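You operate a simulated robot arm through the tools that you are given. There is no shell and no other tool. Be economical: measure what you need, move in short steps, check, and stop when the job is done.

Carry out the task below with a simulated robot arm. There is one attempt and no reset: what you move stays moved.

## Task
Clear the tensioner off the post and rub the grit patch away.
Fine: red button till the gauge reads nought, tensioner back to where it stands on the shelf; use the grey felt pad and put it back. Set down upright: tensioner. What is to be rubbed or washed off counts as gone when no trace of it is left.

Only the result counts: the job must be done as asked and must still hold three seconds after the hand-in. Knocking over, shifting, dropping, spilling or breaking anything else fails it.

## Robot
A 7-joint arm with a two-finger parallel gripper on a trunk, on a base that drives. Base frame: it is fixed to the floor where the robot stands at the start and does not move with it; the origin is under the middle of the robot, x ahead of it, y to its left, z up. Units: mm, rad, N and s.
With the tool pointing down near the work surface it reaches from about 220 to 740 mm from the robot's upright axis, wherever it stands. Its first joint turns from -2.897 to 2.897 rad. Places, roughly: black pack strap [600, 0, 900]; green pack strap [600, 200, 900]; grit on the pack board [600, 100, 900]; tensioner rest [-700, -600, 900]. Payload 1.57 kg.
The TCP is the grasp point between the finger pads, 30 mm short of the fingertips. In the tool frame z runs along the fingers and y along their closing line. Largest opening 110 mm; finger width 24, thickness 12; the body of the gripper, 48 by 112 mm, starts 78 mm behind the TCP.
Orientation is that of the tool frame in the base frame, as a unit quaternion [w, x, y, z]. With the fingers straight down and closing along the base's y, the tool's x points along the base's -x, its y along +y and its z along -z.

## Interface
- The arm moves only by the tool arm_command. Its argument "deltas" is text: rows parted by semicolons, each of 7 numbers parted by spaces: the shift along the tool's x, y, z in m, then the turn, a rotation vector about the tool's x, y, z in rad, then the gripper command, from -1 (shut) to 1 (fully open), values between in proportion. In form: dx dy dz ax ay az jaw; .... A call has 1 to 12 rows; each row is the pose to reach, as a shift and turn from the pose commanded when the call began, along the tool's axes at that moment. Each row takes 0.2 s and may step no farther than 50 mm and 0.15 rad from the row before; otherwise, or with a gripper value out of range, the whole call is refused. A pose out of reach is approached as far as the arm can. The call stops where the force on the tool passes 40 N (or 10 N more than at its start, if that is more) or the arm is blocked; 0.2 s more then pass. The fingers move at their own pace (about 45 mm/s each) and stop on an object; they squeeze with about 30 N. The grip force told is the motor's: it shows also when the fingers shut on nothing. Time passes only in rows, and 0.2 s behind the last, so rows that repeat a pose let the fingers close. The reply holds the time, the measured pose of the TCP, the force on the tool along the base axes, the opening and the grip force, in the units named above and with some noise, with the torque about the TCP (base axes, N m) and any sound that the robot's microphone picked up, and new pictures: "views" is both (left out), scene, wrist or none.
- Cameras (640 x 400 px; columns grow to the right, rows downward): "scene" is now at [-34.6, 81.1, 1580.6]; the picture's right is [-0.94, -0.34, 0.00], its down [-0.26, 0.73, -0.63] and it looks along [0.21, -0.59, -0.78] (base axes); focal length 214 px, centre (320, 200). "wrist" rides on the gripper at [70, 16, -141] in the tool frame; the picture's right is [-0.23, 0.97, 0.00], its down [-0.86, -0.20, -0.48] and it looks along [-0.47, -0.11, 0.88] (tool axes); focal length 222 px, centre (320, 200). There is no depth. A picture from a camera that has moved, and an enlarged one, comes with that camera's place and axes in the base frame and with its lens.
- slide_trunk(by): slides the trunk up (or, below 0, down) by that many mm; the arm and the scene camera ride with it, the base frame stays. It gives what a move gives, with no picture.
- roll_base(legs): drives the robot by 1 to 6 legs, each [ahead, turn to the left] in mm and rad, along the robot's own axes; the way and the turn of a leg run together, so that a leg with both is an arc; at most 1500 mm and 3.142 rad a leg. The arm and the cameras ride along, it lands a little off, and it stops where it bumps. It gives what a move gives, and a new picture of the scene camera.
- aim_head(pan, tilt): turns the head with the scene camera to pan (to the left, within 2.705 rad either way) and tilt (down, from -0.506 to 1.204), counted from straight ahead of the robot. It gives what a move gives, and a new picture of the scene camera.
- zoom(camera, box): a new picture of the part [left, top, right, bottom] of that camera's present view, enlarged. No time passes.
- close_job(): hands the job in; it is judged then, once.

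Go step by step. Nothing tells you exact positions but the pictures and the camera data: compare them with the known pose of the tool, close in by small moves and look again before you grip or let go. The budget is 120 turns and 260 pictures, counting those below and the enlarged ones. Unless the task says otherwise, let go and move clear before handing in.

The tools are called after "Emit:" as a command line: name --argument value ..., lists and objects as JSON in quotes. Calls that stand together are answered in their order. arm_command: Moves the arm, as the interface text tells. Its arguments: {"type":"object","properties":{"deltas":{"type":"string"},"views":{"type":"string","enum":["both","scene","wrist","none"]}},"required":["deltas"]} The other tools are called the same way: slide_trunk (by) slides the trunk up or down; roll_base (legs) drives the base; aim_head (pan, tilt) turns the head that bears the scene camera; zoom (camera, box) takes an enlarged picture of a part of a camera's view; close_job () hands the job in.

At the start:

```text
time_s: 0.0
position: [437.3, -201.5, 1283.3]
tcp_rot: [-0.001, -0.001, 1.0, 0.0]
wrist_force: [0.1, -0.5, 0.3]
wrist_torque: [0.0, -0.03, -0.01]
opening: 110.0
finger_force: 0.0
trunk travel left (down, up): [-525.0, 65.0]
robot x, y, heading: [-0.6, -0.2, -0.003]
head pan, tilt: [-1.227, 0.892]
```

scene: 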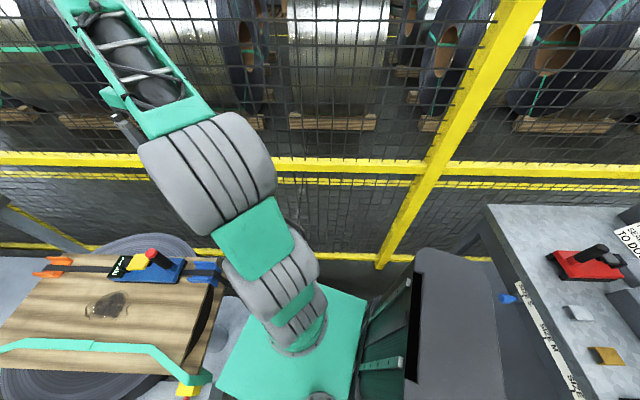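
wrist: 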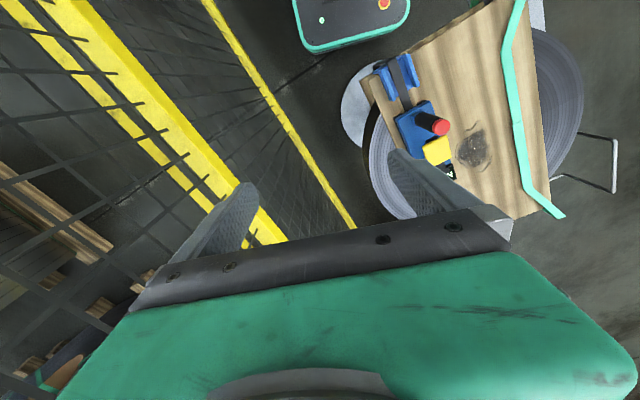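

I see a pack board ahead with a blue tensioner-like device with red button, and a bench behind to the right with other things. I'll look at both more closely first.

Emit:
aim_head --pan 0.1 --tilt 0.9

Emit:
zoom --camera "scene" --box '[160, 120, 480, 320]'

Emit:
aim_head --pan -2.4 --tilt 0.7

Emit:
zoom --camera "scene" --box '[160, 150, 480, 350]'

```text
time_s: 1.5
position: [437.6, -201.5, 1282.5]
tcp_rot: [0.0, 0.0, 1.0, 0.001]
wrist_force: [0.6, 0.4, 0.5]
wrist_torque: [0.01, 0.0, 0.01]
opening: 110.1
finger_force: 0.1
trunk travel left (down, up): [-525.0, 65.0]
robot x, y, heading: [-0.1, -4.9, -0.0]
head pan, tilt: [0.099, 0.901]
camera scene: at [14.9, 160.1, 1579.8], right [0.1, -1.0, 0.0], down [-0.78, -0.08, -0.62], along [0.62, 0.06, -0.78], focal length 214 px, centre (320, 200)
```

scene: 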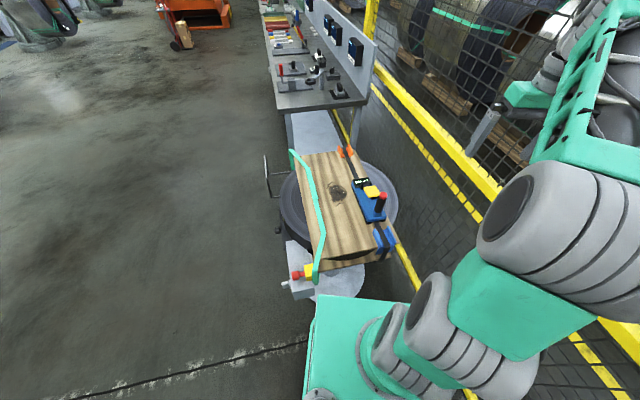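

```text
2.00 times, centred on (320, 220) of scene
camera zoom: at [14.9, 160.1, 1579.8], right [0.1, -1.0, 0.0], down [-0.78, -0.08, -0.62], along [0.62, 0.06, -0.78], focal length 429 px, centre (320, 160)
```

zoom: 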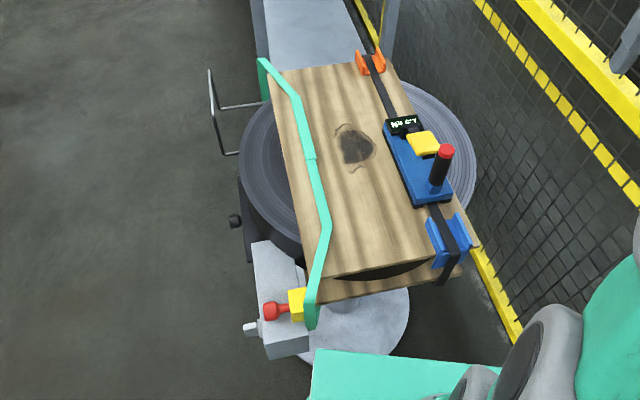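

```text
time_s: 3.8
position: [438.2, -201.1, 1283.3]
tcp_rot: [0.0, 0.0, 1.0, 0.001]
wrist_force: [-0.1, -0.2, 0.0]
wrist_torque: [-0.01, -0.02, -0.03]
opening: 109.7
finger_force: 0.0
trunk travel left (down, up): [-525.0, 65.0]
robot x, y, heading: [0.5, -3.6, -0.003]
head pan, tilt: [-2.4, 0.7]
camera scene: at [-122.8, 95.3, 1596.0], right [-0.68, 0.74, 0.0], down [0.47, 0.44, -0.76], along [-0.56, -0.52, -0.64], focal length 214 px, centre (320, 200)
```

scene: 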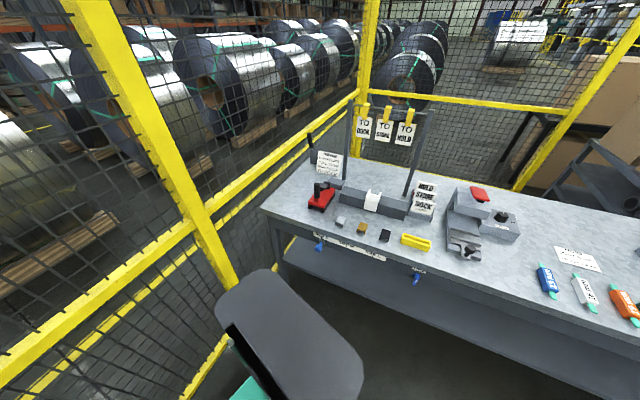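

```text
2.00 times, centred on (320, 250) of scene
camera zoom: at [-122.8, 95.3, 1596.0], right [-0.68, 0.74, 0.0], down [0.47, 0.44, -0.76], along [-0.56, -0.52, -0.64], focal length 429 px, centre (320, 100)
```

zoom: 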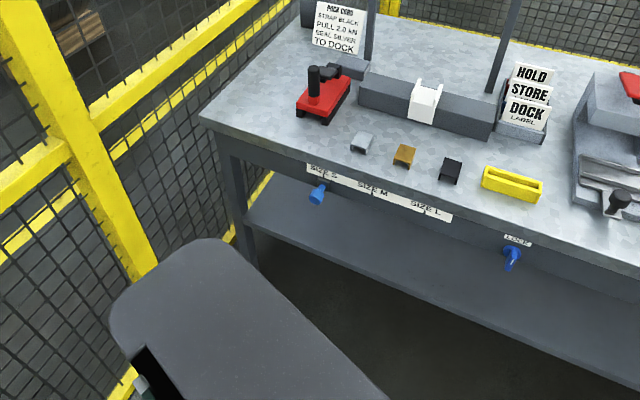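

I'll enlarge the rest area of the bench, and search for the grey felt pad.

Emit:
zoom --camera "scene" --box '[250, 140, 410, 240]'

Emit:
zoom --camera "scene" --box '[400, 160, 640, 310]'

Emit:
aim_head --pan 2.5 --tilt 0.7

Emit:
aim_head --pan 1.2 --tilt 0.7

Emit:
aim_head --pan -0.1 --tilt 0.5

Emit:
zoom --camera "scene" --box '[200, 50, 360, 150]'

```text
4.00 times, centred on (330, 190) of scene
camera zoom: at [-122.8, 95.3, 1596.0], right [-0.68, 0.74, 0.0], down [0.47, 0.44, -0.76], along [-0.56, -0.52, -0.64], focal length 858 px, centre (280, 240)
```

zoom: 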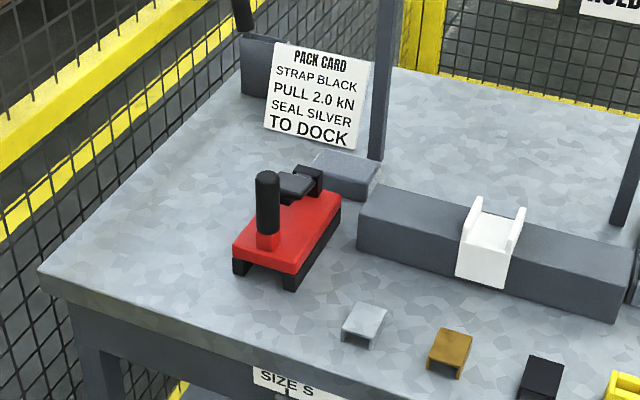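

```text
2.67 times, centred on (520, 235) of scene
camera zoom: at [-122.8, 95.3, 1596.0], right [-0.68, 0.74, 0.0], down [0.47, 0.44, -0.76], along [-0.56, -0.52, -0.64], focal length 572 px, centre (-213, 107)
```

zoom: 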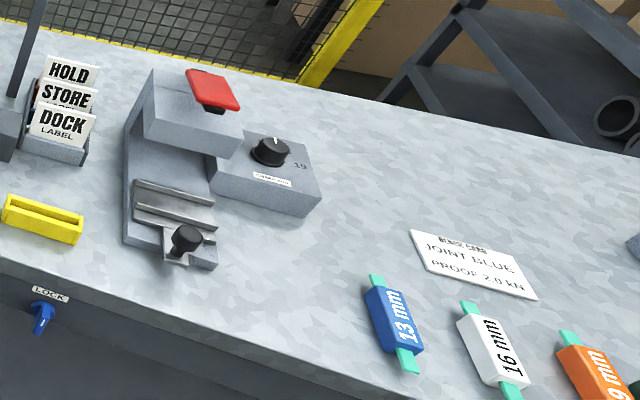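

```text
time_s: 7.6
position: [438.0, -201.2, 1283.2]
tcp_rot: [-0.001, 0.0, 1.0, -0.001]
wrist_force: [-0.9, 0.8, -0.5]
wrist_torque: [0.01, 0.02, 0.0]
opening: 109.9
finger_force: 0.1
trunk travel left (down, up): [-525.0, 65.0]
robot x, y, heading: [1.4, -3.2, -0.001]
head pan, tilt: [2.499, 0.7]
camera scene: at [-128.2, 203.6, 1596.0], right [0.6, 0.8, 0.0], down [0.52, -0.39, -0.76], along [-0.61, 0.46, -0.64], focal length 214 px, centre (320, 200)
```

scene: 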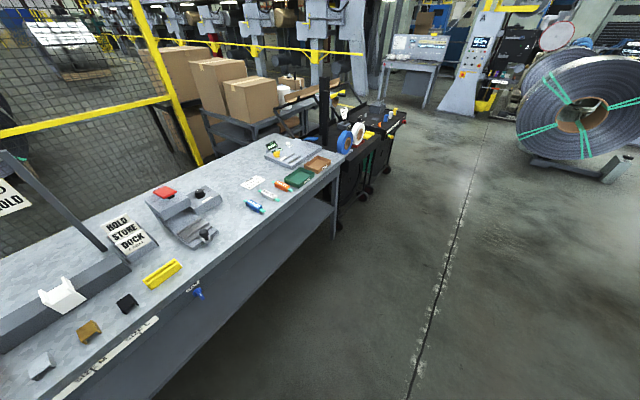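

```text
time_s: 9.1
position: [436.8, -202.0, 1283.6]
tcp_rot: [0.0, 0.0, 1.0, 0.0]
wrist_force: [-0.3, -0.1, 1.2]
wrist_torque: [0.04, -0.01, -0.03]
opening: 109.7
finger_force: 0.0
trunk travel left (down, up): [-525.0, 65.0]
robot x, y, heading: [-1.7, 2.0, -0.0]
head pan, tilt: [1.201, 0.7]
camera scene: at [-29.5, 231.9, 1596.0], right [0.93, -0.36, 0.0], down [-0.23, -0.6, -0.76], along [0.28, 0.71, -0.64], focal length 214 px, centre (320, 200)
```

scene: 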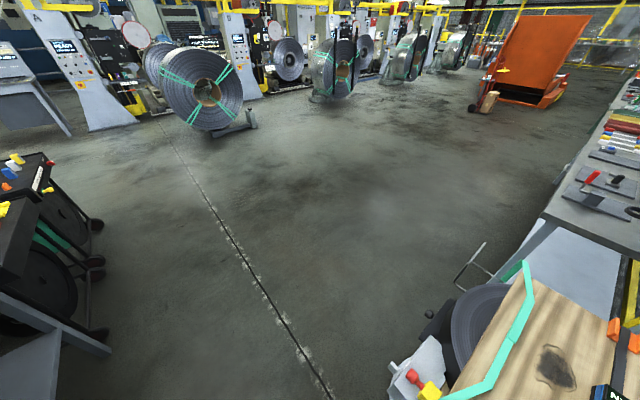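

```text
time_s: 10.6
position: [437.8, -201.1, 1282.7]
tcp_rot: [0.0, 0.0, 1.0, 0.0]
wrist_force: [0.5, -0.8, 0.4]
wrist_torque: [0.02, -0.01, -0.01]
opening: 109.8
finger_force: 0.1
trunk travel left (down, up): [-525.0, 65.0]
robot x, y, heading: [0.2, 1.1, 0.001]
head pan, tilt: [-0.099, 0.499]
camera scene: at [30.3, 143.7, 1613.7], right [-0.1, -1.0, 0.0], down [-0.48, 0.05, -0.88], along [0.87, -0.09, -0.48], focal length 214 px, centre (320, 200)
```

scene: 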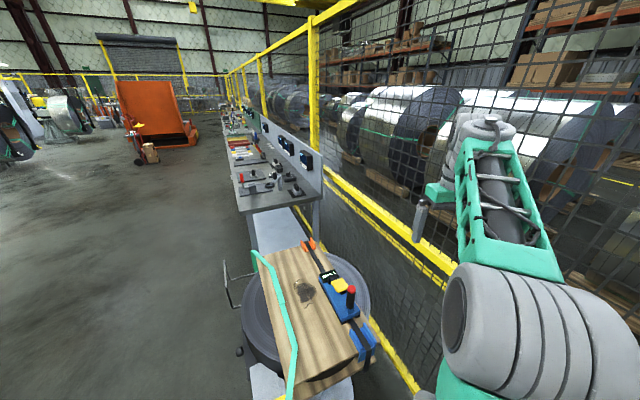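

```text
4.00 times, centred on (280, 100) of scene
camera zoom: at [30.3, 143.7, 1613.7], right [-0.1, -1.0, 0.0], down [-0.48, 0.05, -0.88], along [0.87, -0.09, -0.48], focal length 858 px, centre (480, 600)
```

zoom: 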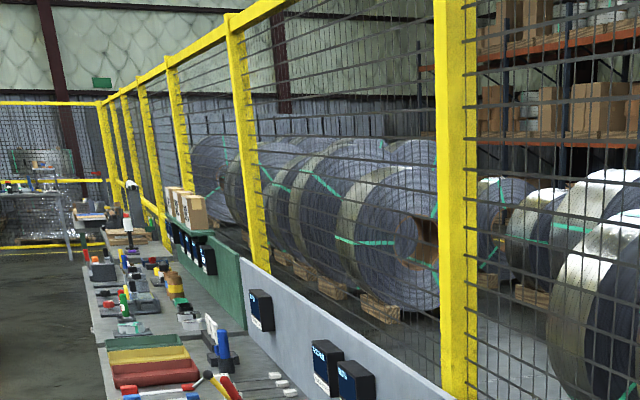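

Emit:
zoom --camera "scene" --box '[215, 120, 343, 200]'

Emit:
zoom --camera "scene" --box '[220, 220, 420, 345]'

Emit:
aim_head --pan 2.7 --tilt 0.6

Emit:
zoom --camera "scene" --box '[400, 80, 640, 230]'

Emit:
zoom --camera "scene" --box '[0, 140, 320, 340]'

```text
5.00 times, centred on (279, 160) of scene
camera zoom: at [30.3, 143.7, 1613.7], right [-0.1, -1.0, 0.0], down [-0.48, 0.05, -0.88], along [0.87, -0.09, -0.48], focal length 1072 px, centre (525, 400)
```

zoom: 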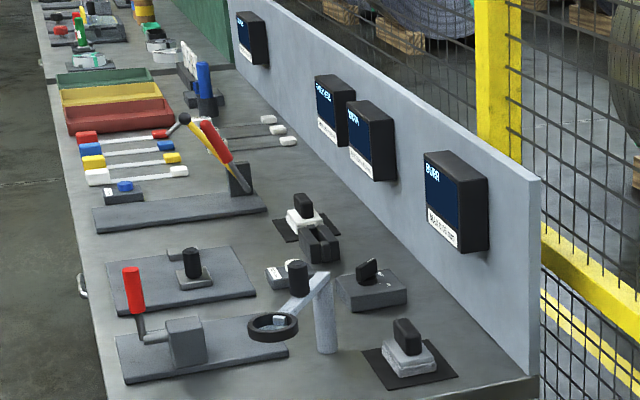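

```text
3.20 times, centred on (320, 282) of scene
camera zoom: at [30.3, 143.7, 1613.7], right [-0.1, -1.0, 0.0], down [-0.48, 0.05, -0.88], along [0.87, -0.09, -0.48], focal length 686 px, centre (320, -64)
```

zoom: 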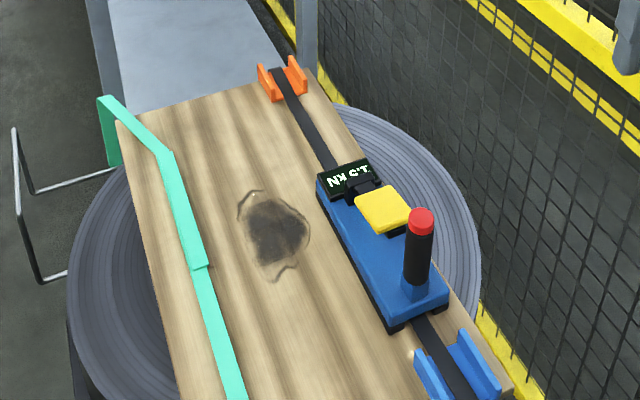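

```text
time_s: 13.0
position: [437.1, -201.9, 1283.0]
tcp_rot: [0.0, 0.0, 1.0, -0.001]
wrist_force: [-0.7, 0.2, 0.2]
wrist_torque: [0.01, 0.02, 0.01]
opening: 110.1
finger_force: 0.0
trunk travel left (down, up): [-525.0, 65.0]
robot x, y, heading: [-2.0, -3.4, 0.001]
head pan, tilt: [2.7, 0.6]
camera scene: at [-140.1, 190.5, 1604.6], right [0.43, 0.9, 0.0], down [0.51, -0.24, -0.83], along [-0.75, 0.35, -0.56], focal length 214 px, centre (320, 200)
```

scene: 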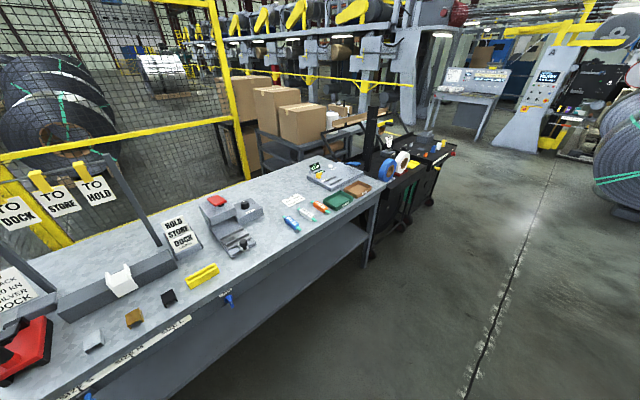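

```text
2.67 times, centred on (520, 155) of scene
camera zoom: at [-140.1, 190.5, 1604.6], right [0.43, 0.9, 0.0], down [0.51, -0.24, -0.83], along [-0.75, 0.35, -0.56], focal length 572 px, centre (-213, 320)
```

zoom: 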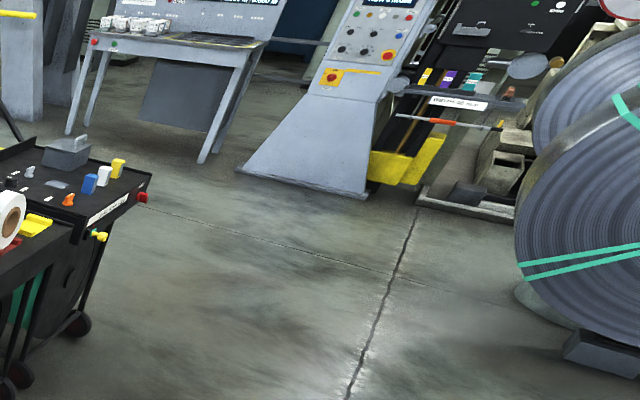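

```text
2.00 times, centred on (160, 240) of scene
camera zoom: at [-140.1, 190.5, 1604.6], right [0.43, 0.9, 0.0], down [0.51, -0.24, -0.83], along [-0.75, 0.35, -0.56], focal length 429 px, centre (640, 120)
```

zoom: 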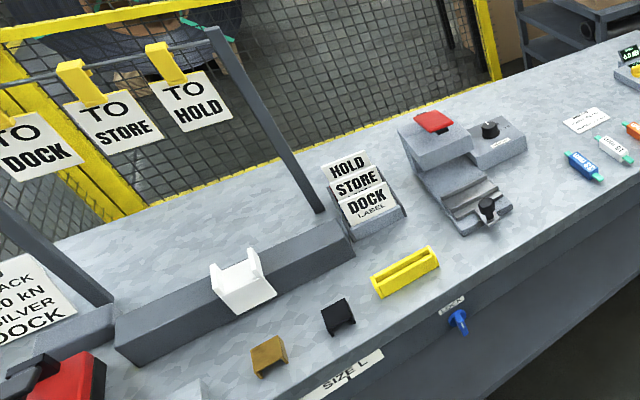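

The tensioner is the blue tool on the black strap; its red button is at about (485, 0, 1033) and the gauge reads 1.5 kN. I close the fingers and move over the button.

Emit:
arm_command --deltas "-0.01 0.035 0.02 0 0 0 -1; -0.02 0.07 0.04 0 0 0 -1; -0.03 0.105 0.06 0 0 0 -1; -0.04 0.14 0.08 0 0 0 -1; -0.045 0.17 0.1 0 0 0 -1; -0.048 0.2 0.12 0 0 0 -1; -0.048 0.2 0.12 0 0 0 -1" --views "wrist"

Emit:
aim_head --pan -0.1 --tilt 0.8

```text
time_s: 14.6
position: [486.1, -0.5, 1163.6]
tcp_rot: [0.0, 0.001, 1.0, 0.001]
wrist_force: [0.3, -0.3, -0.9]
wrist_torque: [-0.01, 0.0, 0.0]
opening: 0.0
finger_force: 17.8
trunk travel left (down, up): [-525.0, 65.0]
robot x, y, heading: [0.1, 2.4, 0.003]
head pan, tilt: [2.7, 0.6]
camera wrist: at [416.3, 14.3, 1304.6], right [0.23, 0.97, 0.0], down [0.85, -0.2, 0.48], along [0.47, -0.11, -0.88], focal length 222 px, centre (320, 200)
```

wrist: 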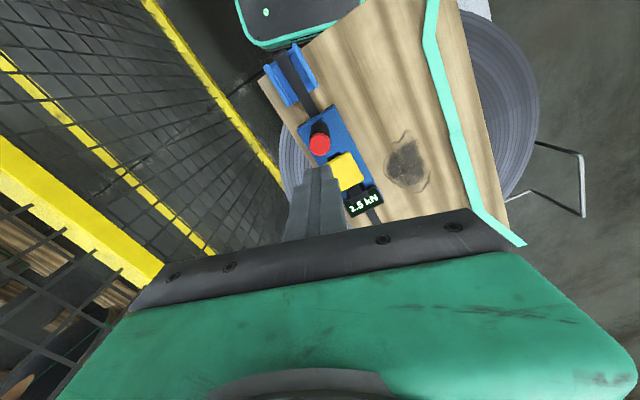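

```text
time_s: 17.1
position: [486.1, -1.0, 1163.7]
tcp_rot: [0.0, 0.0, 1.0, 0.0]
wrist_force: [0.7, 0.2, 0.1]
wrist_torque: [0.01, 0.04, -0.01]
opening: 0.1
finger_force: 21.5
trunk travel left (down, up): [-525.0, 65.0]
robot x, y, heading: [1.6, -1.8, 0.002]
head pan, tilt: [-0.099, 0.799]
camera scene: at [20.1, 144.8, 1587.8], right [-0.1, -1.0, 0.0], down [-0.71, 0.07, -0.7], along [0.69, -0.07, -0.72], focal length 214 px, centre (320, 200)
```

scene: 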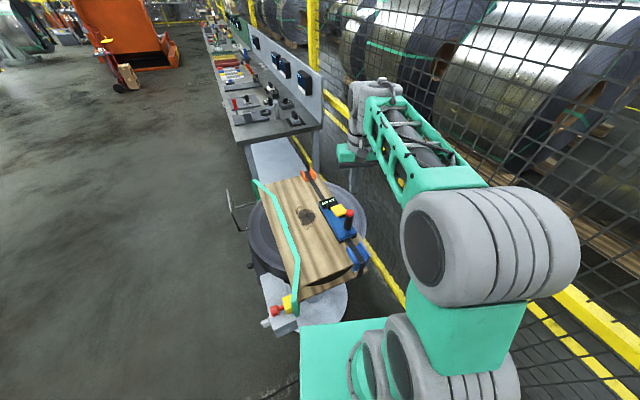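

Fingertips are over the button. I go down slowly until contact shows.

Emit:
zoom --camera "wrist" --box '[270, 110, 430, 210]'

Emit:
arm_command --deltas "0 0 0.04 0 0 0 -1; 0 0 0.075 0 0 0 -1; 0 0 0.085 0 0 0 -1; 0 0 0.09 0 0 0 -1" --views "wrist"

```text
4.00 times, centred on (350, 160) of wrist
camera zoom: at [416.3, 13.9, 1304.7], right [0.23, 0.97, 0.0], down [0.86, -0.2, 0.48], along [0.47, -0.11, -0.88], focal length 888 px, centre (200, 360)
```

zoom: 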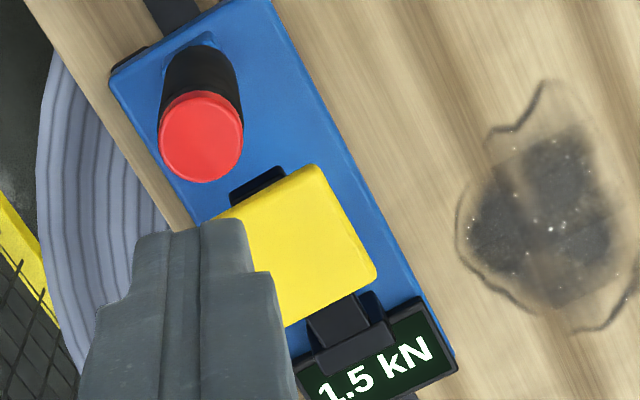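

```text
time_s: 18.1
position: [485.8, -1.1, 1073.2]
tcp_rot: [0.0, 0.0, 1.0, 0.001]
wrist_force: [-0.2, -0.6, 0.2]
wrist_torque: [-0.01, 0.01, -0.04]
opening: 0.0
finger_force: 21.2
trunk travel left (down, up): [-525.0, 65.0]
robot x, y, heading: [0.9, -2.3, -0.001]
head pan, tilt: [-0.099, 0.799]
camera wrist: at [416.2, 14.4, 1214.6], right [0.23, 0.97, 0.0], down [0.86, -0.2, 0.48], along [0.47, -0.11, -0.88], focal length 222 px, centre (320, 200)
```

wrist: 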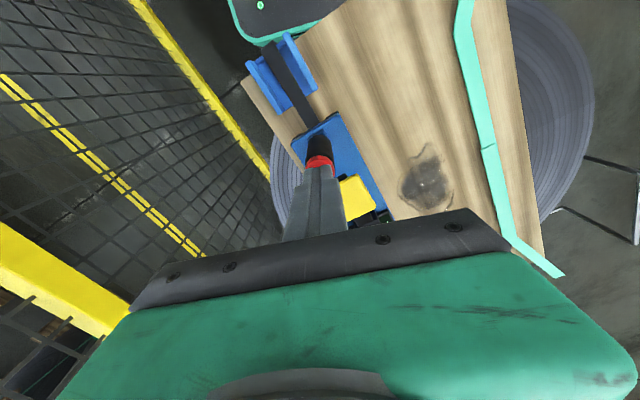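

Emit:
arm_command --deltas "0.003 0 0.004 0 0 0 -1; 0.003 0 0.008 0 0 0 -1; 0.003 0 0.011 0 0 0 -1; 0.003 0 0.014 0 0 0 -1" --views "wrist"

```text
time_s: 19.1
position: [482.4, -1.7, 1062.2]
tcp_rot: [0.002, 0.0, 1.0, 0.0]
wrist_force: [1.2, 1.1, 18.5]
wrist_torque: [0.01, -0.01, 0.06]
opening: 0.1
finger_force: 21.0
trunk travel left (down, up): [-525.0, 65.0]
robot x, y, heading: [-1.1, -0.5, 0.001]
head pan, tilt: [-0.099, 0.799]
heard: click
camera wrist: at [412.2, 14.2, 1202.8], right [0.23, 0.97, 0.0], down [0.85, -0.2, 0.48], along [0.47, -0.11, -0.88], focal length 222 px, centre (320, 200)
```

wrist: 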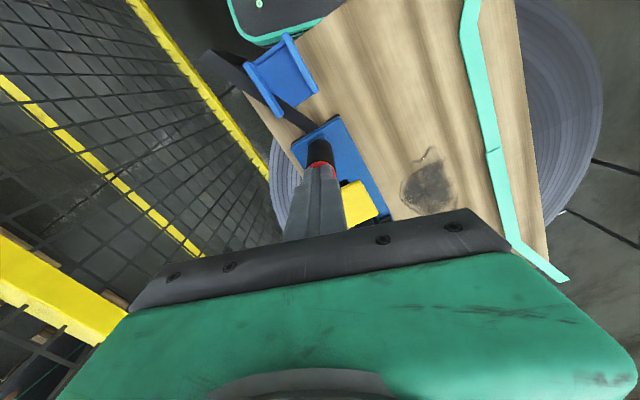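

A click, and the strap's end came slack. I read the gauge while holding.

Emit:
zoom --camera "scene" --box '[280, 170, 400, 245]'

Emit:
arm_command --deltas "0 0 -0.04 0 0 0 -1; 0 0 -0.06 0 0 0 -1; 0 0 -0.06 0 0 0 -1; 0 0 -0.06 0 0 0 -1; 0 0 -0.06 0 0 0 -1" --views "none"

Emit:
zoom --camera "wrist" --box '[240, 60, 440, 185]'

Emit:
zoom --camera "scene" --box '[280, 160, 400, 235]'

```text
5.33 times, centred on (340, 208) of scene
camera zoom: at [18.9, 144.9, 1588.1], right [-0.1, -1.0, 0.0], down [-0.71, 0.07, -0.7], along [0.69, -0.07, -0.72], focal length 1144 px, centre (213, 160)
```

zoom: 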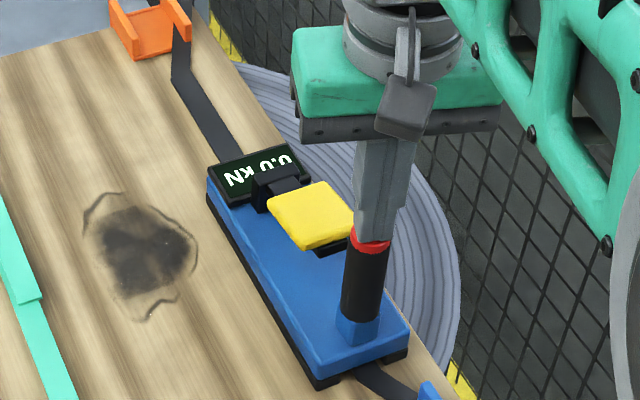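

```text
time_s: 20.3
position: [482.4, -1.4, 1119.2]
tcp_rot: [0.0, 0.0, 1.0, 0.001]
wrist_force: [0.4, -0.2, 0.0]
wrist_torque: [-0.04, 0.01, 0.0]
opening: 0.1
finger_force: 21.0
trunk travel left (down, up): [-525.0, 65.0]
robot x, y, heading: [2.5, 3.9, -0.0]
head pan, tilt: [-0.099, 0.799]
```

```text
3.20 times, centred on (340, 122) of wrist
camera zoom: at [413.1, 14.4, 1261.1], right [0.23, 0.97, 0.0], down [0.86, -0.2, 0.48], along [0.47, -0.11, -0.88], focal length 711 px, centre (256, 448)
```

zoom: 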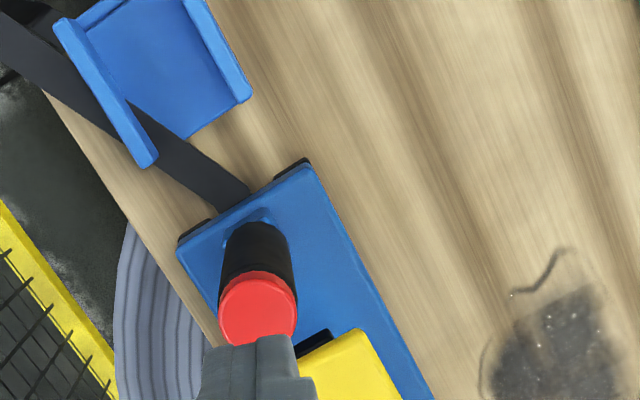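

```text
5.33 times, centred on (340, 198) of scene
camera zoom: at [20.1, 144.7, 1587.8], right [-0.1, -1.0, 0.0], down [-0.71, 0.07, -0.7], along [0.69, -0.07, -0.72], focal length 1144 px, centre (213, 213)
```

zoom: 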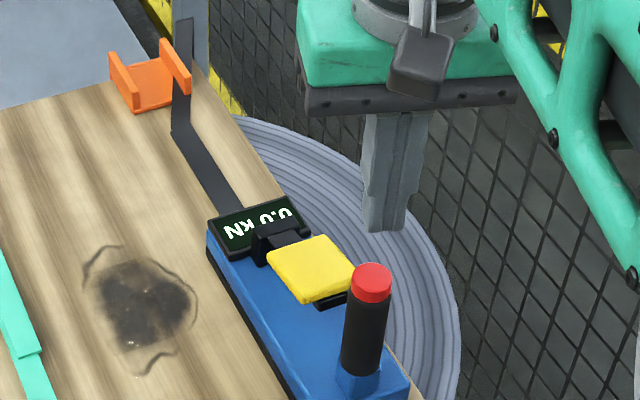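

Gauge reads 0.0 kN. The tensioner body is about 64 x 187 mm, yawed ~0.29 rad, centred near (560, 22). I move over its middle with open fingers turned to match it.

Emit:
arm_command --deltas "-0.03 0.008 -0.02 0 0 -0.1 -1; -0.06 0.016 -0.04 0 0 -0.2 0; -0.076 0.022 -0.04 0 0 -0.29 1; -0.076 0.022 -0.04 0 0 -0.29 1; -0.076 0.022 -0.04 0 0 -0.29 1; -0.076 0.022 -0.04 0 0 -0.29 1; -0.076 0.022 -0.04 0 0 -0.29 1" --views "both"

Emit:
zoom --camera "scene" --box '[270, 150, 400, 270]'

Emit:
zoom --camera "wrist" --box '[240, 90, 440, 215]'

```text
time_s: 21.9
position: [558.4, 20.5, 1161.0]
tcp_rot: [0.0, -0.144, 0.99, 0.0]
wrist_force: [0.4, -0.5, 0.3]
wrist_torque: [0.0, -0.01, 0.01]
opening: 110.0
finger_force: 0.0
trunk travel left (down, up): [-525.0, 65.0]
robot x, y, heading: [-0.3, 1.6, 0.006]
head pan, tilt: [-0.099, 0.799]
camera scene: at [20.1, 144.7, 1587.8], right [-0.1, -1.0, 0.0], down [-0.71, 0.07, -0.7], along [0.69, -0.07, -0.72], focal length 214 px, centre (320, 200)
camera wrist: at [487.0, 15.4, 1300.9], right [-0.06, 1.0, 0.0], down [0.88, 0.05, 0.48], along [0.48, 0.03, -0.88], focal length 222 px, centre (320, 200)
```

scene: 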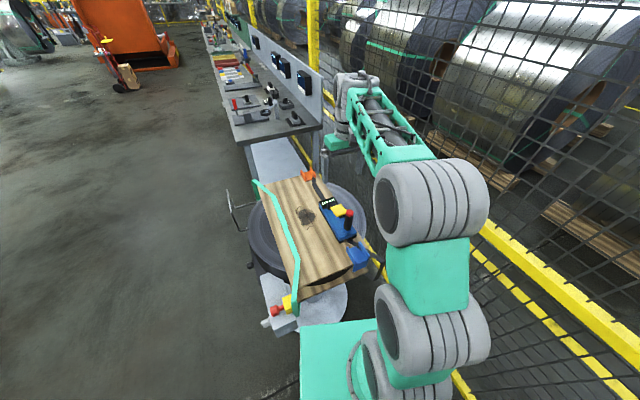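
wrist: 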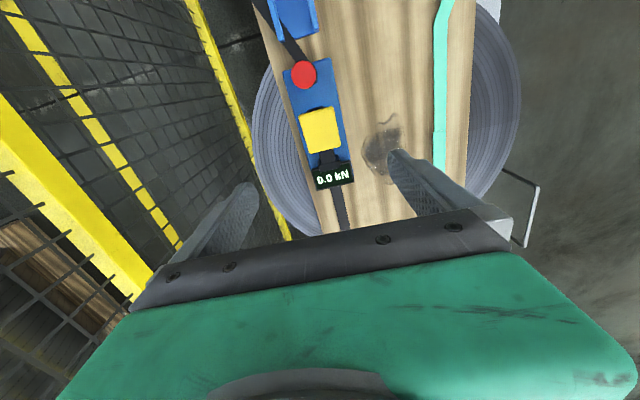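

```text
3.33 times, centred on (335, 210) of scene
camera zoom: at [20.1, 144.7, 1587.8], right [-0.1, -1.0, 0.0], down [-0.71, 0.07, -0.7], along [0.69, -0.07, -0.72], focal length 715 px, centre (270, 167)
```

zoom: 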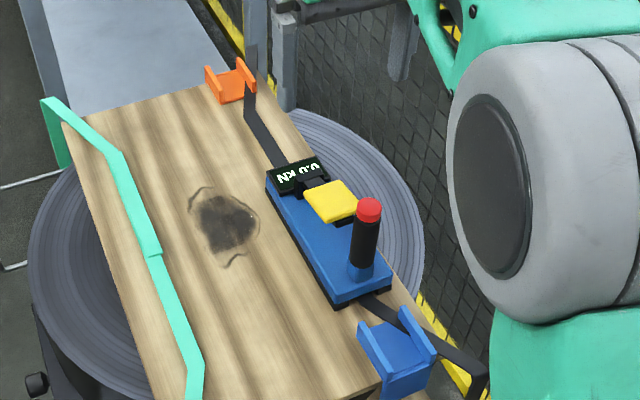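

```text
3.20 times, centred on (340, 152) of wrist
camera zoom: at [487.0, 15.4, 1300.9], right [-0.06, 1.0, 0.0], down [0.88, 0.05, 0.48], along [0.48, 0.03, -0.88], focal length 711 px, centre (256, 352)
```

zoom: 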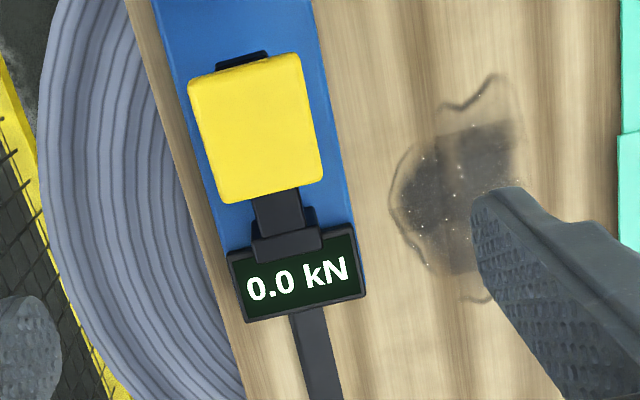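

Body centreline passes about (557, 23.5), yaw ≈0.31. I descend straddling it, stopping well short of the board to check.

Emit:
arm_command --deltas "0.002 0.0037 0.04 0 0 -0.02 1; 0.002 0.0037 0.085 0 0 -0.02 1; 0.002 0.0037 0.13 0 0 -0.02 1; 0.002 0.0037 0.165 0 0 -0.02 1; 0.002 0.0037 0.19 0 0 -0.02 1; 0.002 0.0037 0.205 0 0 -0.02 1" --views "wrist"

Emit:
zoom --camera "scene" --box '[270, 150, 400, 270]'

```text
time_s: 23.3
position: [555.4, 23.3, 954.0]
tcp_rot: [-0.001, -0.155, 0.988, 0.0]
wrist_force: [-0.1, 0.8, 0.1]
wrist_torque: [0.02, -0.01, 0.01]
opening: 110.1
finger_force: 0.2
trunk travel left (down, up): [-525.0, 65.0]
robot x, y, heading: [3.3, -0.2, 0.002]
head pan, tilt: [-0.099, 0.799]
camera wrist: at [484.4, 17.2, 1095.8], right [-0.08, 1.0, 0.0], down [0.87, 0.07, 0.48], along [0.48, 0.04, -0.88], focal length 222 px, centre (320, 200)
```

wrist: 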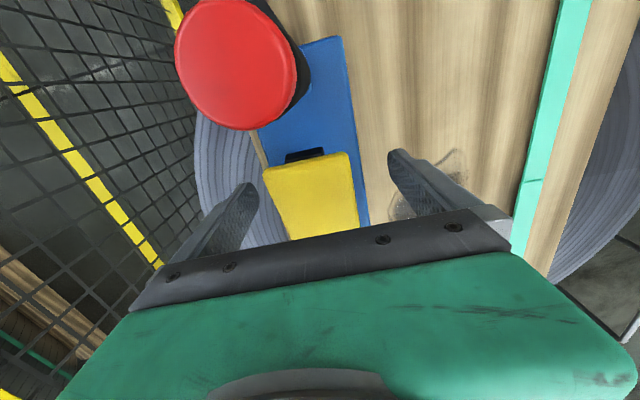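

```text
3.33 times, centred on (335, 210) of scene
camera zoom: at [20.2, 144.7, 1587.8], right [-0.1, -1.0, 0.0], down [-0.71, 0.07, -0.7], along [0.69, -0.07, -0.72], focal length 715 px, centre (270, 167)
```

zoom: 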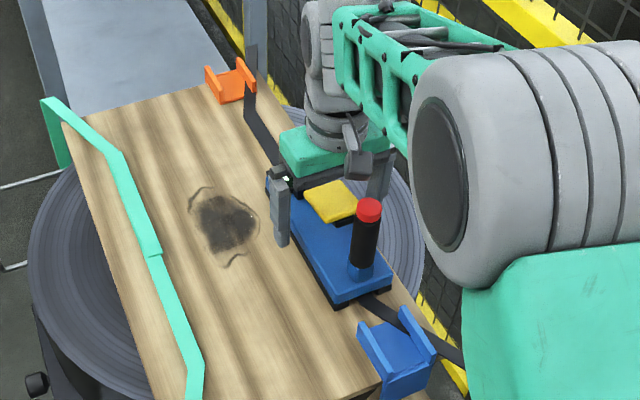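

Emit:
arm_command --deltas "0 0 0.008 0 0 0 1; 0 0 0.014 0 0 0 1; 0 0 0.018 0 0 0 1" --views "none"

Emit:
zoom --camera "scene" --box '[300, 170, 380, 230]'

Emit:
zoom --camera "wrist" --box '[190, 80, 510, 280]'

```text
time_s: 24.1
position: [556.0, 24.0, 936.9]
tcp_rot: [0.0, -0.155, 0.988, 0.0]
wrist_force: [-0.3, -0.1, -0.3]
wrist_torque: [0.0, 0.03, 0.03]
opening: 109.9
finger_force: 0.2
trunk travel left (down, up): [-525.0, 65.0]
robot x, y, heading: [0.6, -0.9, -0.002]
head pan, tilt: [-0.099, 0.799]
```

```text
6.67 times, centred on (340, 200) of scene
camera zoom: at [20.1, 144.7, 1587.8], right [-0.1, -1.0, 0.0], down [-0.71, 0.07, -0.7], along [0.69, -0.07, -0.72], focal length 1430 px, centre (187, 200)
```

zoom: 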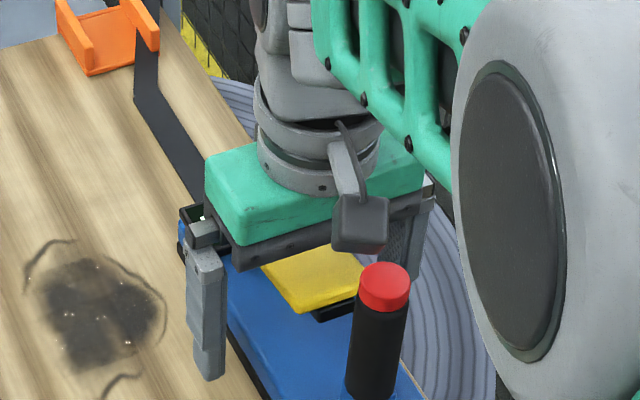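

```text
2.00 times, centred on (350, 180) of wrist
camera zoom: at [484.3, 17.4, 1077.7], right [-0.08, 1.0, 0.0], down [0.88, 0.07, 0.48], along [0.48, 0.04, -0.88], focal length 444 px, centre (260, 240)
```

zoom: 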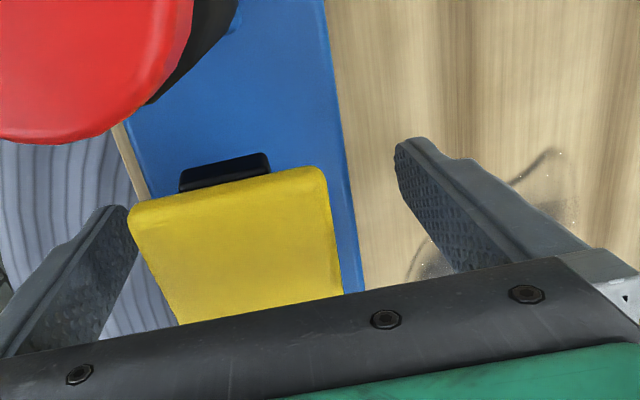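

Emit:
arm_command --deltas "0 0 0.003 0 0 0 0.3; 0 0 0.003 0 0 0 -0.2; 0 0 0.003 0 0 0 -1; 0 0 0.003 0 0 0 -1; 0 0 0.003 0 0 0 -1; 0 0 0.003 0 0 0 -1; 0 0 0.003 0 0 0 -1" --views "wrist"

Emit:
zoom --camera "scene" --box '[300, 170, 380, 230]'

```text
time_s: 25.7
position: [556.9, 23.3, 932.9]
tcp_rot: [0.0, -0.154, 0.988, 0.0]
wrist_force: [3.1, -9.4, -0.2]
wrist_torque: [-0.68, -0.24, -0.19]
opening: 74.9
finger_force: 30.2
trunk travel left (down, up): [-525.0, 65.0]
robot x, y, heading: [-2.1, 1.5, 0.006]
head pan, tilt: [-0.099, 0.799]
camera wrist: at [484.7, 16.6, 1075.0], right [-0.08, 1.0, 0.0], down [0.88, 0.07, 0.48], along [0.48, 0.04, -0.88], focal length 222 px, centre (320, 200)
```

wrist: 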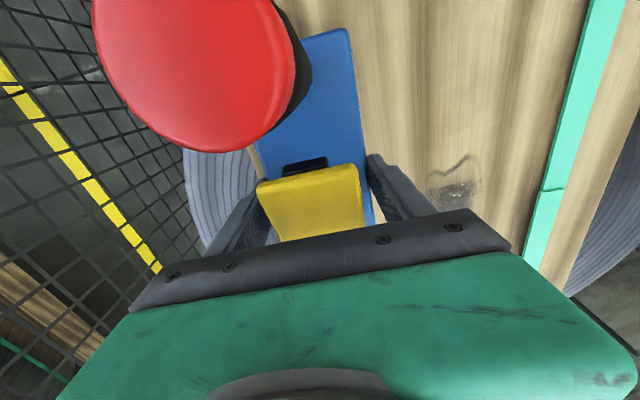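

```text
6.67 times, centred on (340, 200) of scene
camera zoom: at [20.4, 143.7, 1587.9], right [-0.1, -0.99, 0.0], down [-0.71, 0.07, -0.7], along [0.69, -0.07, -0.72], focal length 1430 px, centre (187, 200)
```

zoom: 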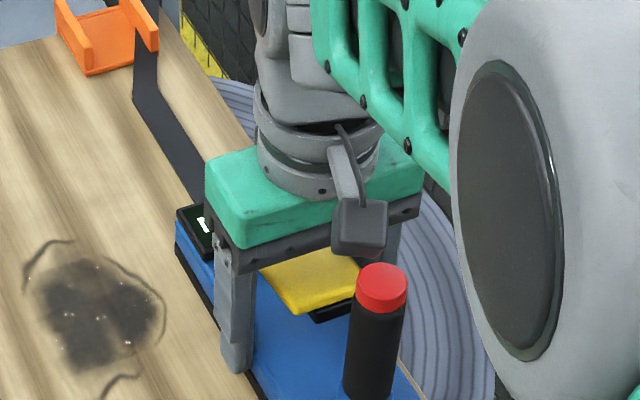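

Gripped at 75 mm. I lift a little and check that the strap stays free.

Emit:
arm_command --deltas "0 0 -0.005 0 0 0 -1; 0 0 -0.015 0 0 0 -1; 0 0 -0.03 0 0 0 -1; 0 0 -0.045 0 0 0 -1; 0 0 -0.045 0 0 0 -1" --views "wrist"

Emit:
zoom --camera "scene" --box '[270, 150, 400, 270]'

```text
time_s: 26.9
position: [555.0, 23.6, 977.8]
tcp_rot: [-0.001, -0.155, 0.988, 0.0]
wrist_force: [-0.4, -0.3, -13.1]
wrist_torque: [-0.05, -0.03, 0.0]
opening: 74.9
finger_force: 29.8
trunk travel left (down, up): [-525.0, 65.0]
robot x, y, heading: [-2.7, -2.9, -0.0]
head pan, tilt: [-0.099, 0.799]
camera wrist: at [484.2, 16.9, 1119.1], right [-0.08, 1.0, 0.0], down [0.88, 0.07, 0.48], along [0.48, 0.04, -0.88], focal length 222 px, centre (320, 200)
```

wrist: 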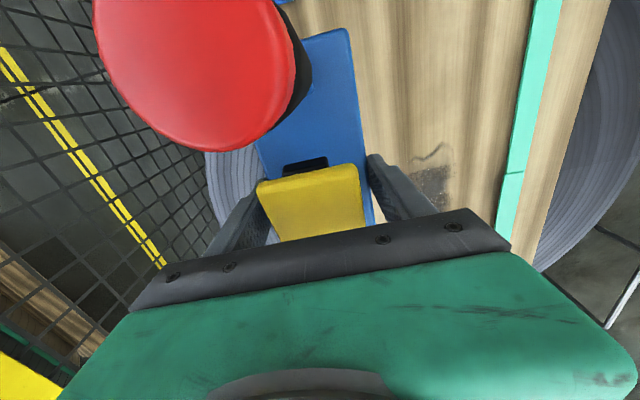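

```text
3.33 times, centred on (335, 210) of scene
camera zoom: at [21.2, 144.7, 1587.7], right [-0.1, -0.99, 0.0], down [-0.71, 0.07, -0.7], along [0.69, -0.07, -0.72], focal length 715 px, centre (270, 167)
```

zoom: 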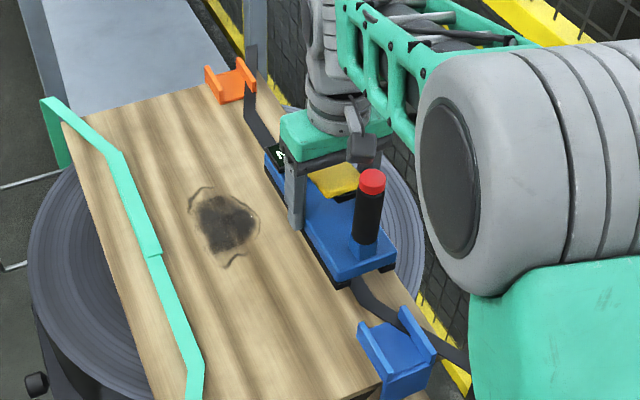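

The tensioner hangs level (13 N, no torque). I raise it, draw it in for travel, and look down at the base surroundings.

Emit:
arm_command --deltas "0 0 -0.05 0 0 0 -1; 0 0 -0.1 0 0 0 -1; 0 0 -0.15 0 0 0 -1; 0 0 -0.2 0 0 0 -1; 0.03 0 -0.23 0 0 0 -1; 0.07 0 -0.25 0 0 0 -1; 0.11 0 -0.25 0 0 0 -1; 0.15 0 -0.25 0 0 0 -1; 0.15 0 -0.25 0 0 0 -1" --views "none"

Emit:
aim_head --pan 0.4 --tilt 1.2

Emit:
aim_head --pan -2.0 --tilt 1.2

```text
time_s: 28.9
position: [412.2, -22.2, 1227.6]
tcp_rot: [-0.001, -0.155, 0.988, 0.001]
wrist_force: [-0.1, 1.1, -12.6]
wrist_torque: [0.0, 0.08, 0.01]
opening: 74.7
finger_force: 30.4
trunk travel left (down, up): [-525.0, 65.0]
robot x, y, heading: [-1.2, 1.8, -0.0]
head pan, tilt: [-0.099, 0.799]
```

```text
time_s: 29.8
position: [414.3, -22.1, 1227.5]
tcp_rot: [0.0, -0.155, 0.988, 0.0]
wrist_force: [0.3, 0.3, -13.1]
wrist_torque: [0.01, 0.02, -0.01]
opening: 74.9
finger_force: 30.8
trunk travel left (down, up): [-525.0, 65.0]
robot x, y, heading: [4.7, -1.8, -0.001]
head pan, tilt: [0.4, 1.201]
camera scene: at [-7.8, 174.4, 1560.0], right [0.39, -0.92, 0.0], down [-0.86, -0.36, -0.36], along [0.33, 0.14, -0.93], focal length 214 px, centre (320, 200)
```

scene: 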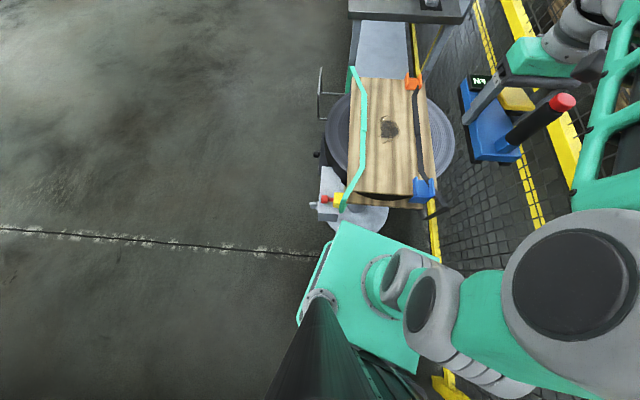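

```text
time_s: 32.0
position: [414.3, -22.2, 1229.5]
tcp_rot: [0.0, -0.154, 0.988, 0.0]
wrist_force: [-0.5, -0.7, -13.0]
wrist_torque: [-0.04, 0.04, -0.01]
opening: 74.5
finger_force: 30.2
trunk travel left (down, up): [-525.0, 65.0]
robot x, y, heading: [-0.4, 1.4, 0.001]
head pan, tilt: [-2.0, 1.201]
camera scene: at [-82.7, 101.8, 1560.0], right [-0.91, 0.42, 0.0], down [0.39, 0.85, -0.36], along [-0.15, -0.33, -0.93], focal length 214 px, centre (320, 200)
```

scene: 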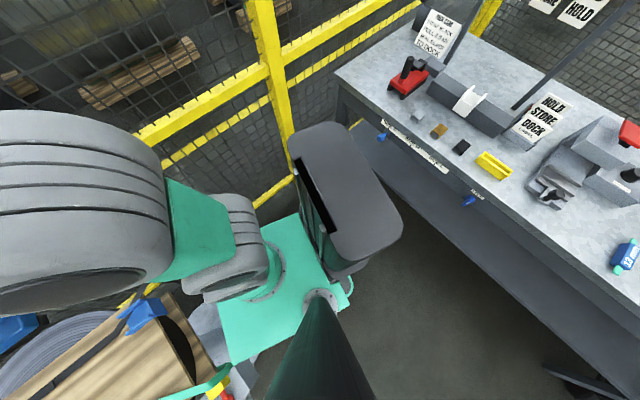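

The base sits within roughly 300 mm of its axis and has room to turn. I turn toward the tensioner rest and drive a little toward it.

Emit:
roll_base --legs '[[0, -2.433]]'

Emit:
aim_head --pan 0.0 --tilt 0.8

```text
time_s: 38.2
position: [-334.3, -246.2, 1227.9]
tcp_rot: [0.001, 0.877, 0.48, 0.0]
wrist_force: [-0.1, -0.3, -12.9]
wrist_torque: [0.03, -0.03, 0.03]
opening: 75.0
finger_force: 29.6
trunk travel left (down, up): [-525.0, 65.0]
robot x, y, heading: [3.4, 0.7, -2.452]
head pan, tilt: [-2.0, 1.201]
camera scene: at [129.2, -28.8, 1560.0], right [0.97, 0.26, 0.0], down [0.24, -0.9, -0.36], along [-0.09, 0.35, -0.93], focal length 214 px, centre (320, 200)
```

scene: 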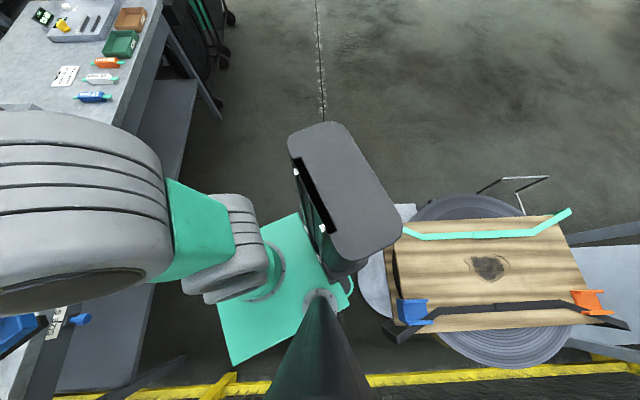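

```text
time_s: 40.1
position: [-332.7, -246.1, 1227.8]
tcp_rot: [-0.001, 0.877, 0.481, 0.001]
wrist_force: [0.4, -0.3, -12.6]
wrist_torque: [0.05, -0.02, -0.03]
opening: 74.7
finger_force: 30.4
trunk travel left (down, up): [-525.0, 65.0]
robot x, y, heading: [1.1, 3.5, -2.453]
head pan, tilt: [0.0, 0.799]
camera scene: at [81.6, -134.3, 1587.7], right [-0.64, 0.77, 0.0], down [0.55, 0.46, -0.7], along [-0.54, -0.44, -0.72], focal length 214 px, centre (320, 200)
```

scene: 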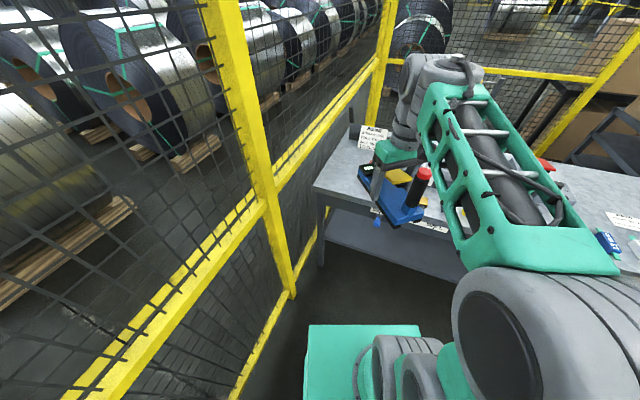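

Emit:
roll_base --legs '[[260, 0]]'

Emit:
zoom --camera "scene" --box '[240, 100, 440, 225]'

Emit:
arm_command --deltas "0 0 0 0 0 0 -1" --views "wrist"

```text
time_s: 42.0
position: [-533.8, -412.9, 1228.6]
tcp_rot: [0.0, 0.877, 0.48, 0.001]
wrist_force: [-0.4, -0.5, -13.4]
wrist_torque: [0.03, -0.01, 0.01]
opening: 74.8
finger_force: 29.9
trunk travel left (down, up): [-525.0, 65.0]
robot x, y, heading: [-199.6, -164.3, -2.45]
head pan, tilt: [0.0, 0.799]
camera scene: at [-119.7, -300.8, 1587.7], right [-0.64, 0.77, 0.0], down [0.55, 0.46, -0.7], along [-0.54, -0.44, -0.72], focal length 214 px, centre (320, 200)
```

scene: 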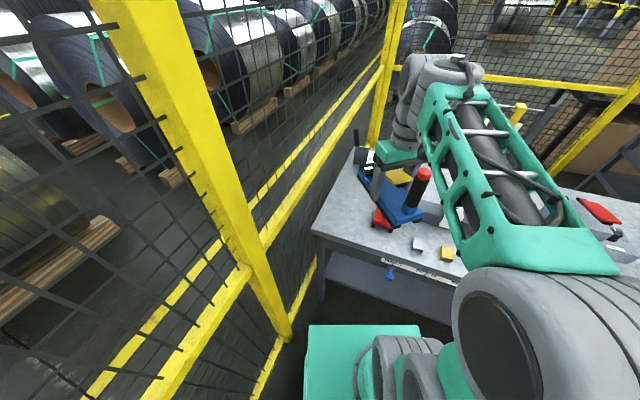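

```text
3.20 times, centred on (340, 162) of scene
camera zoom: at [-119.7, -300.8, 1587.7], right [-0.64, 0.77, 0.0], down [0.55, 0.46, -0.7], along [-0.54, -0.44, -0.72], focal length 686 px, centre (256, 320)
```

zoom: 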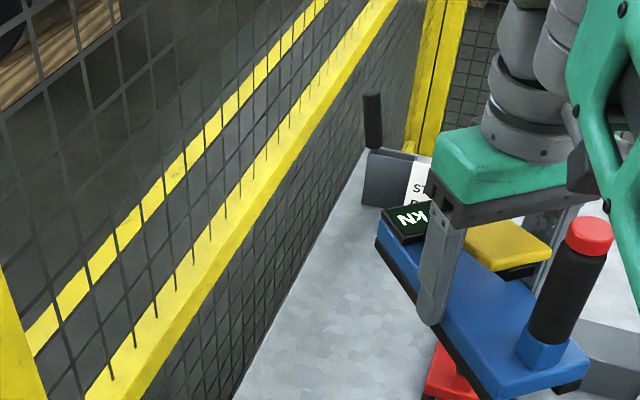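

```text
time_s: 42.4
position: [-534.6, -412.1, 1227.4]
tcp_rot: [0.0, 0.878, 0.479, 0.002]
wrist_force: [0.8, -0.6, -12.3]
wrist_torque: [0.02, 0.0, -0.01]
opening: 74.7
finger_force: 29.8
trunk travel left (down, up): [-525.0, 65.0]
robot x, y, heading: [-198.8, -166.6, -2.449]
head pan, tilt: [0.0, 0.799]
camera wrist: at [-483.2, -363.3, 1368.9], right [0.7, -0.72, 0.0], down [-0.63, -0.61, 0.48], along [-0.34, -0.33, -0.88], focal length 222 px, centre (320, 200)
```

wrist: 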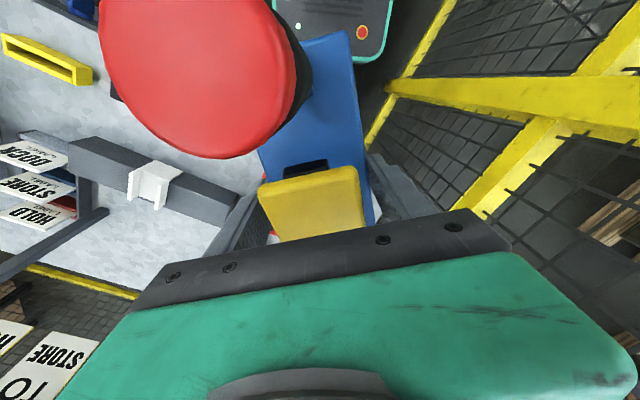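

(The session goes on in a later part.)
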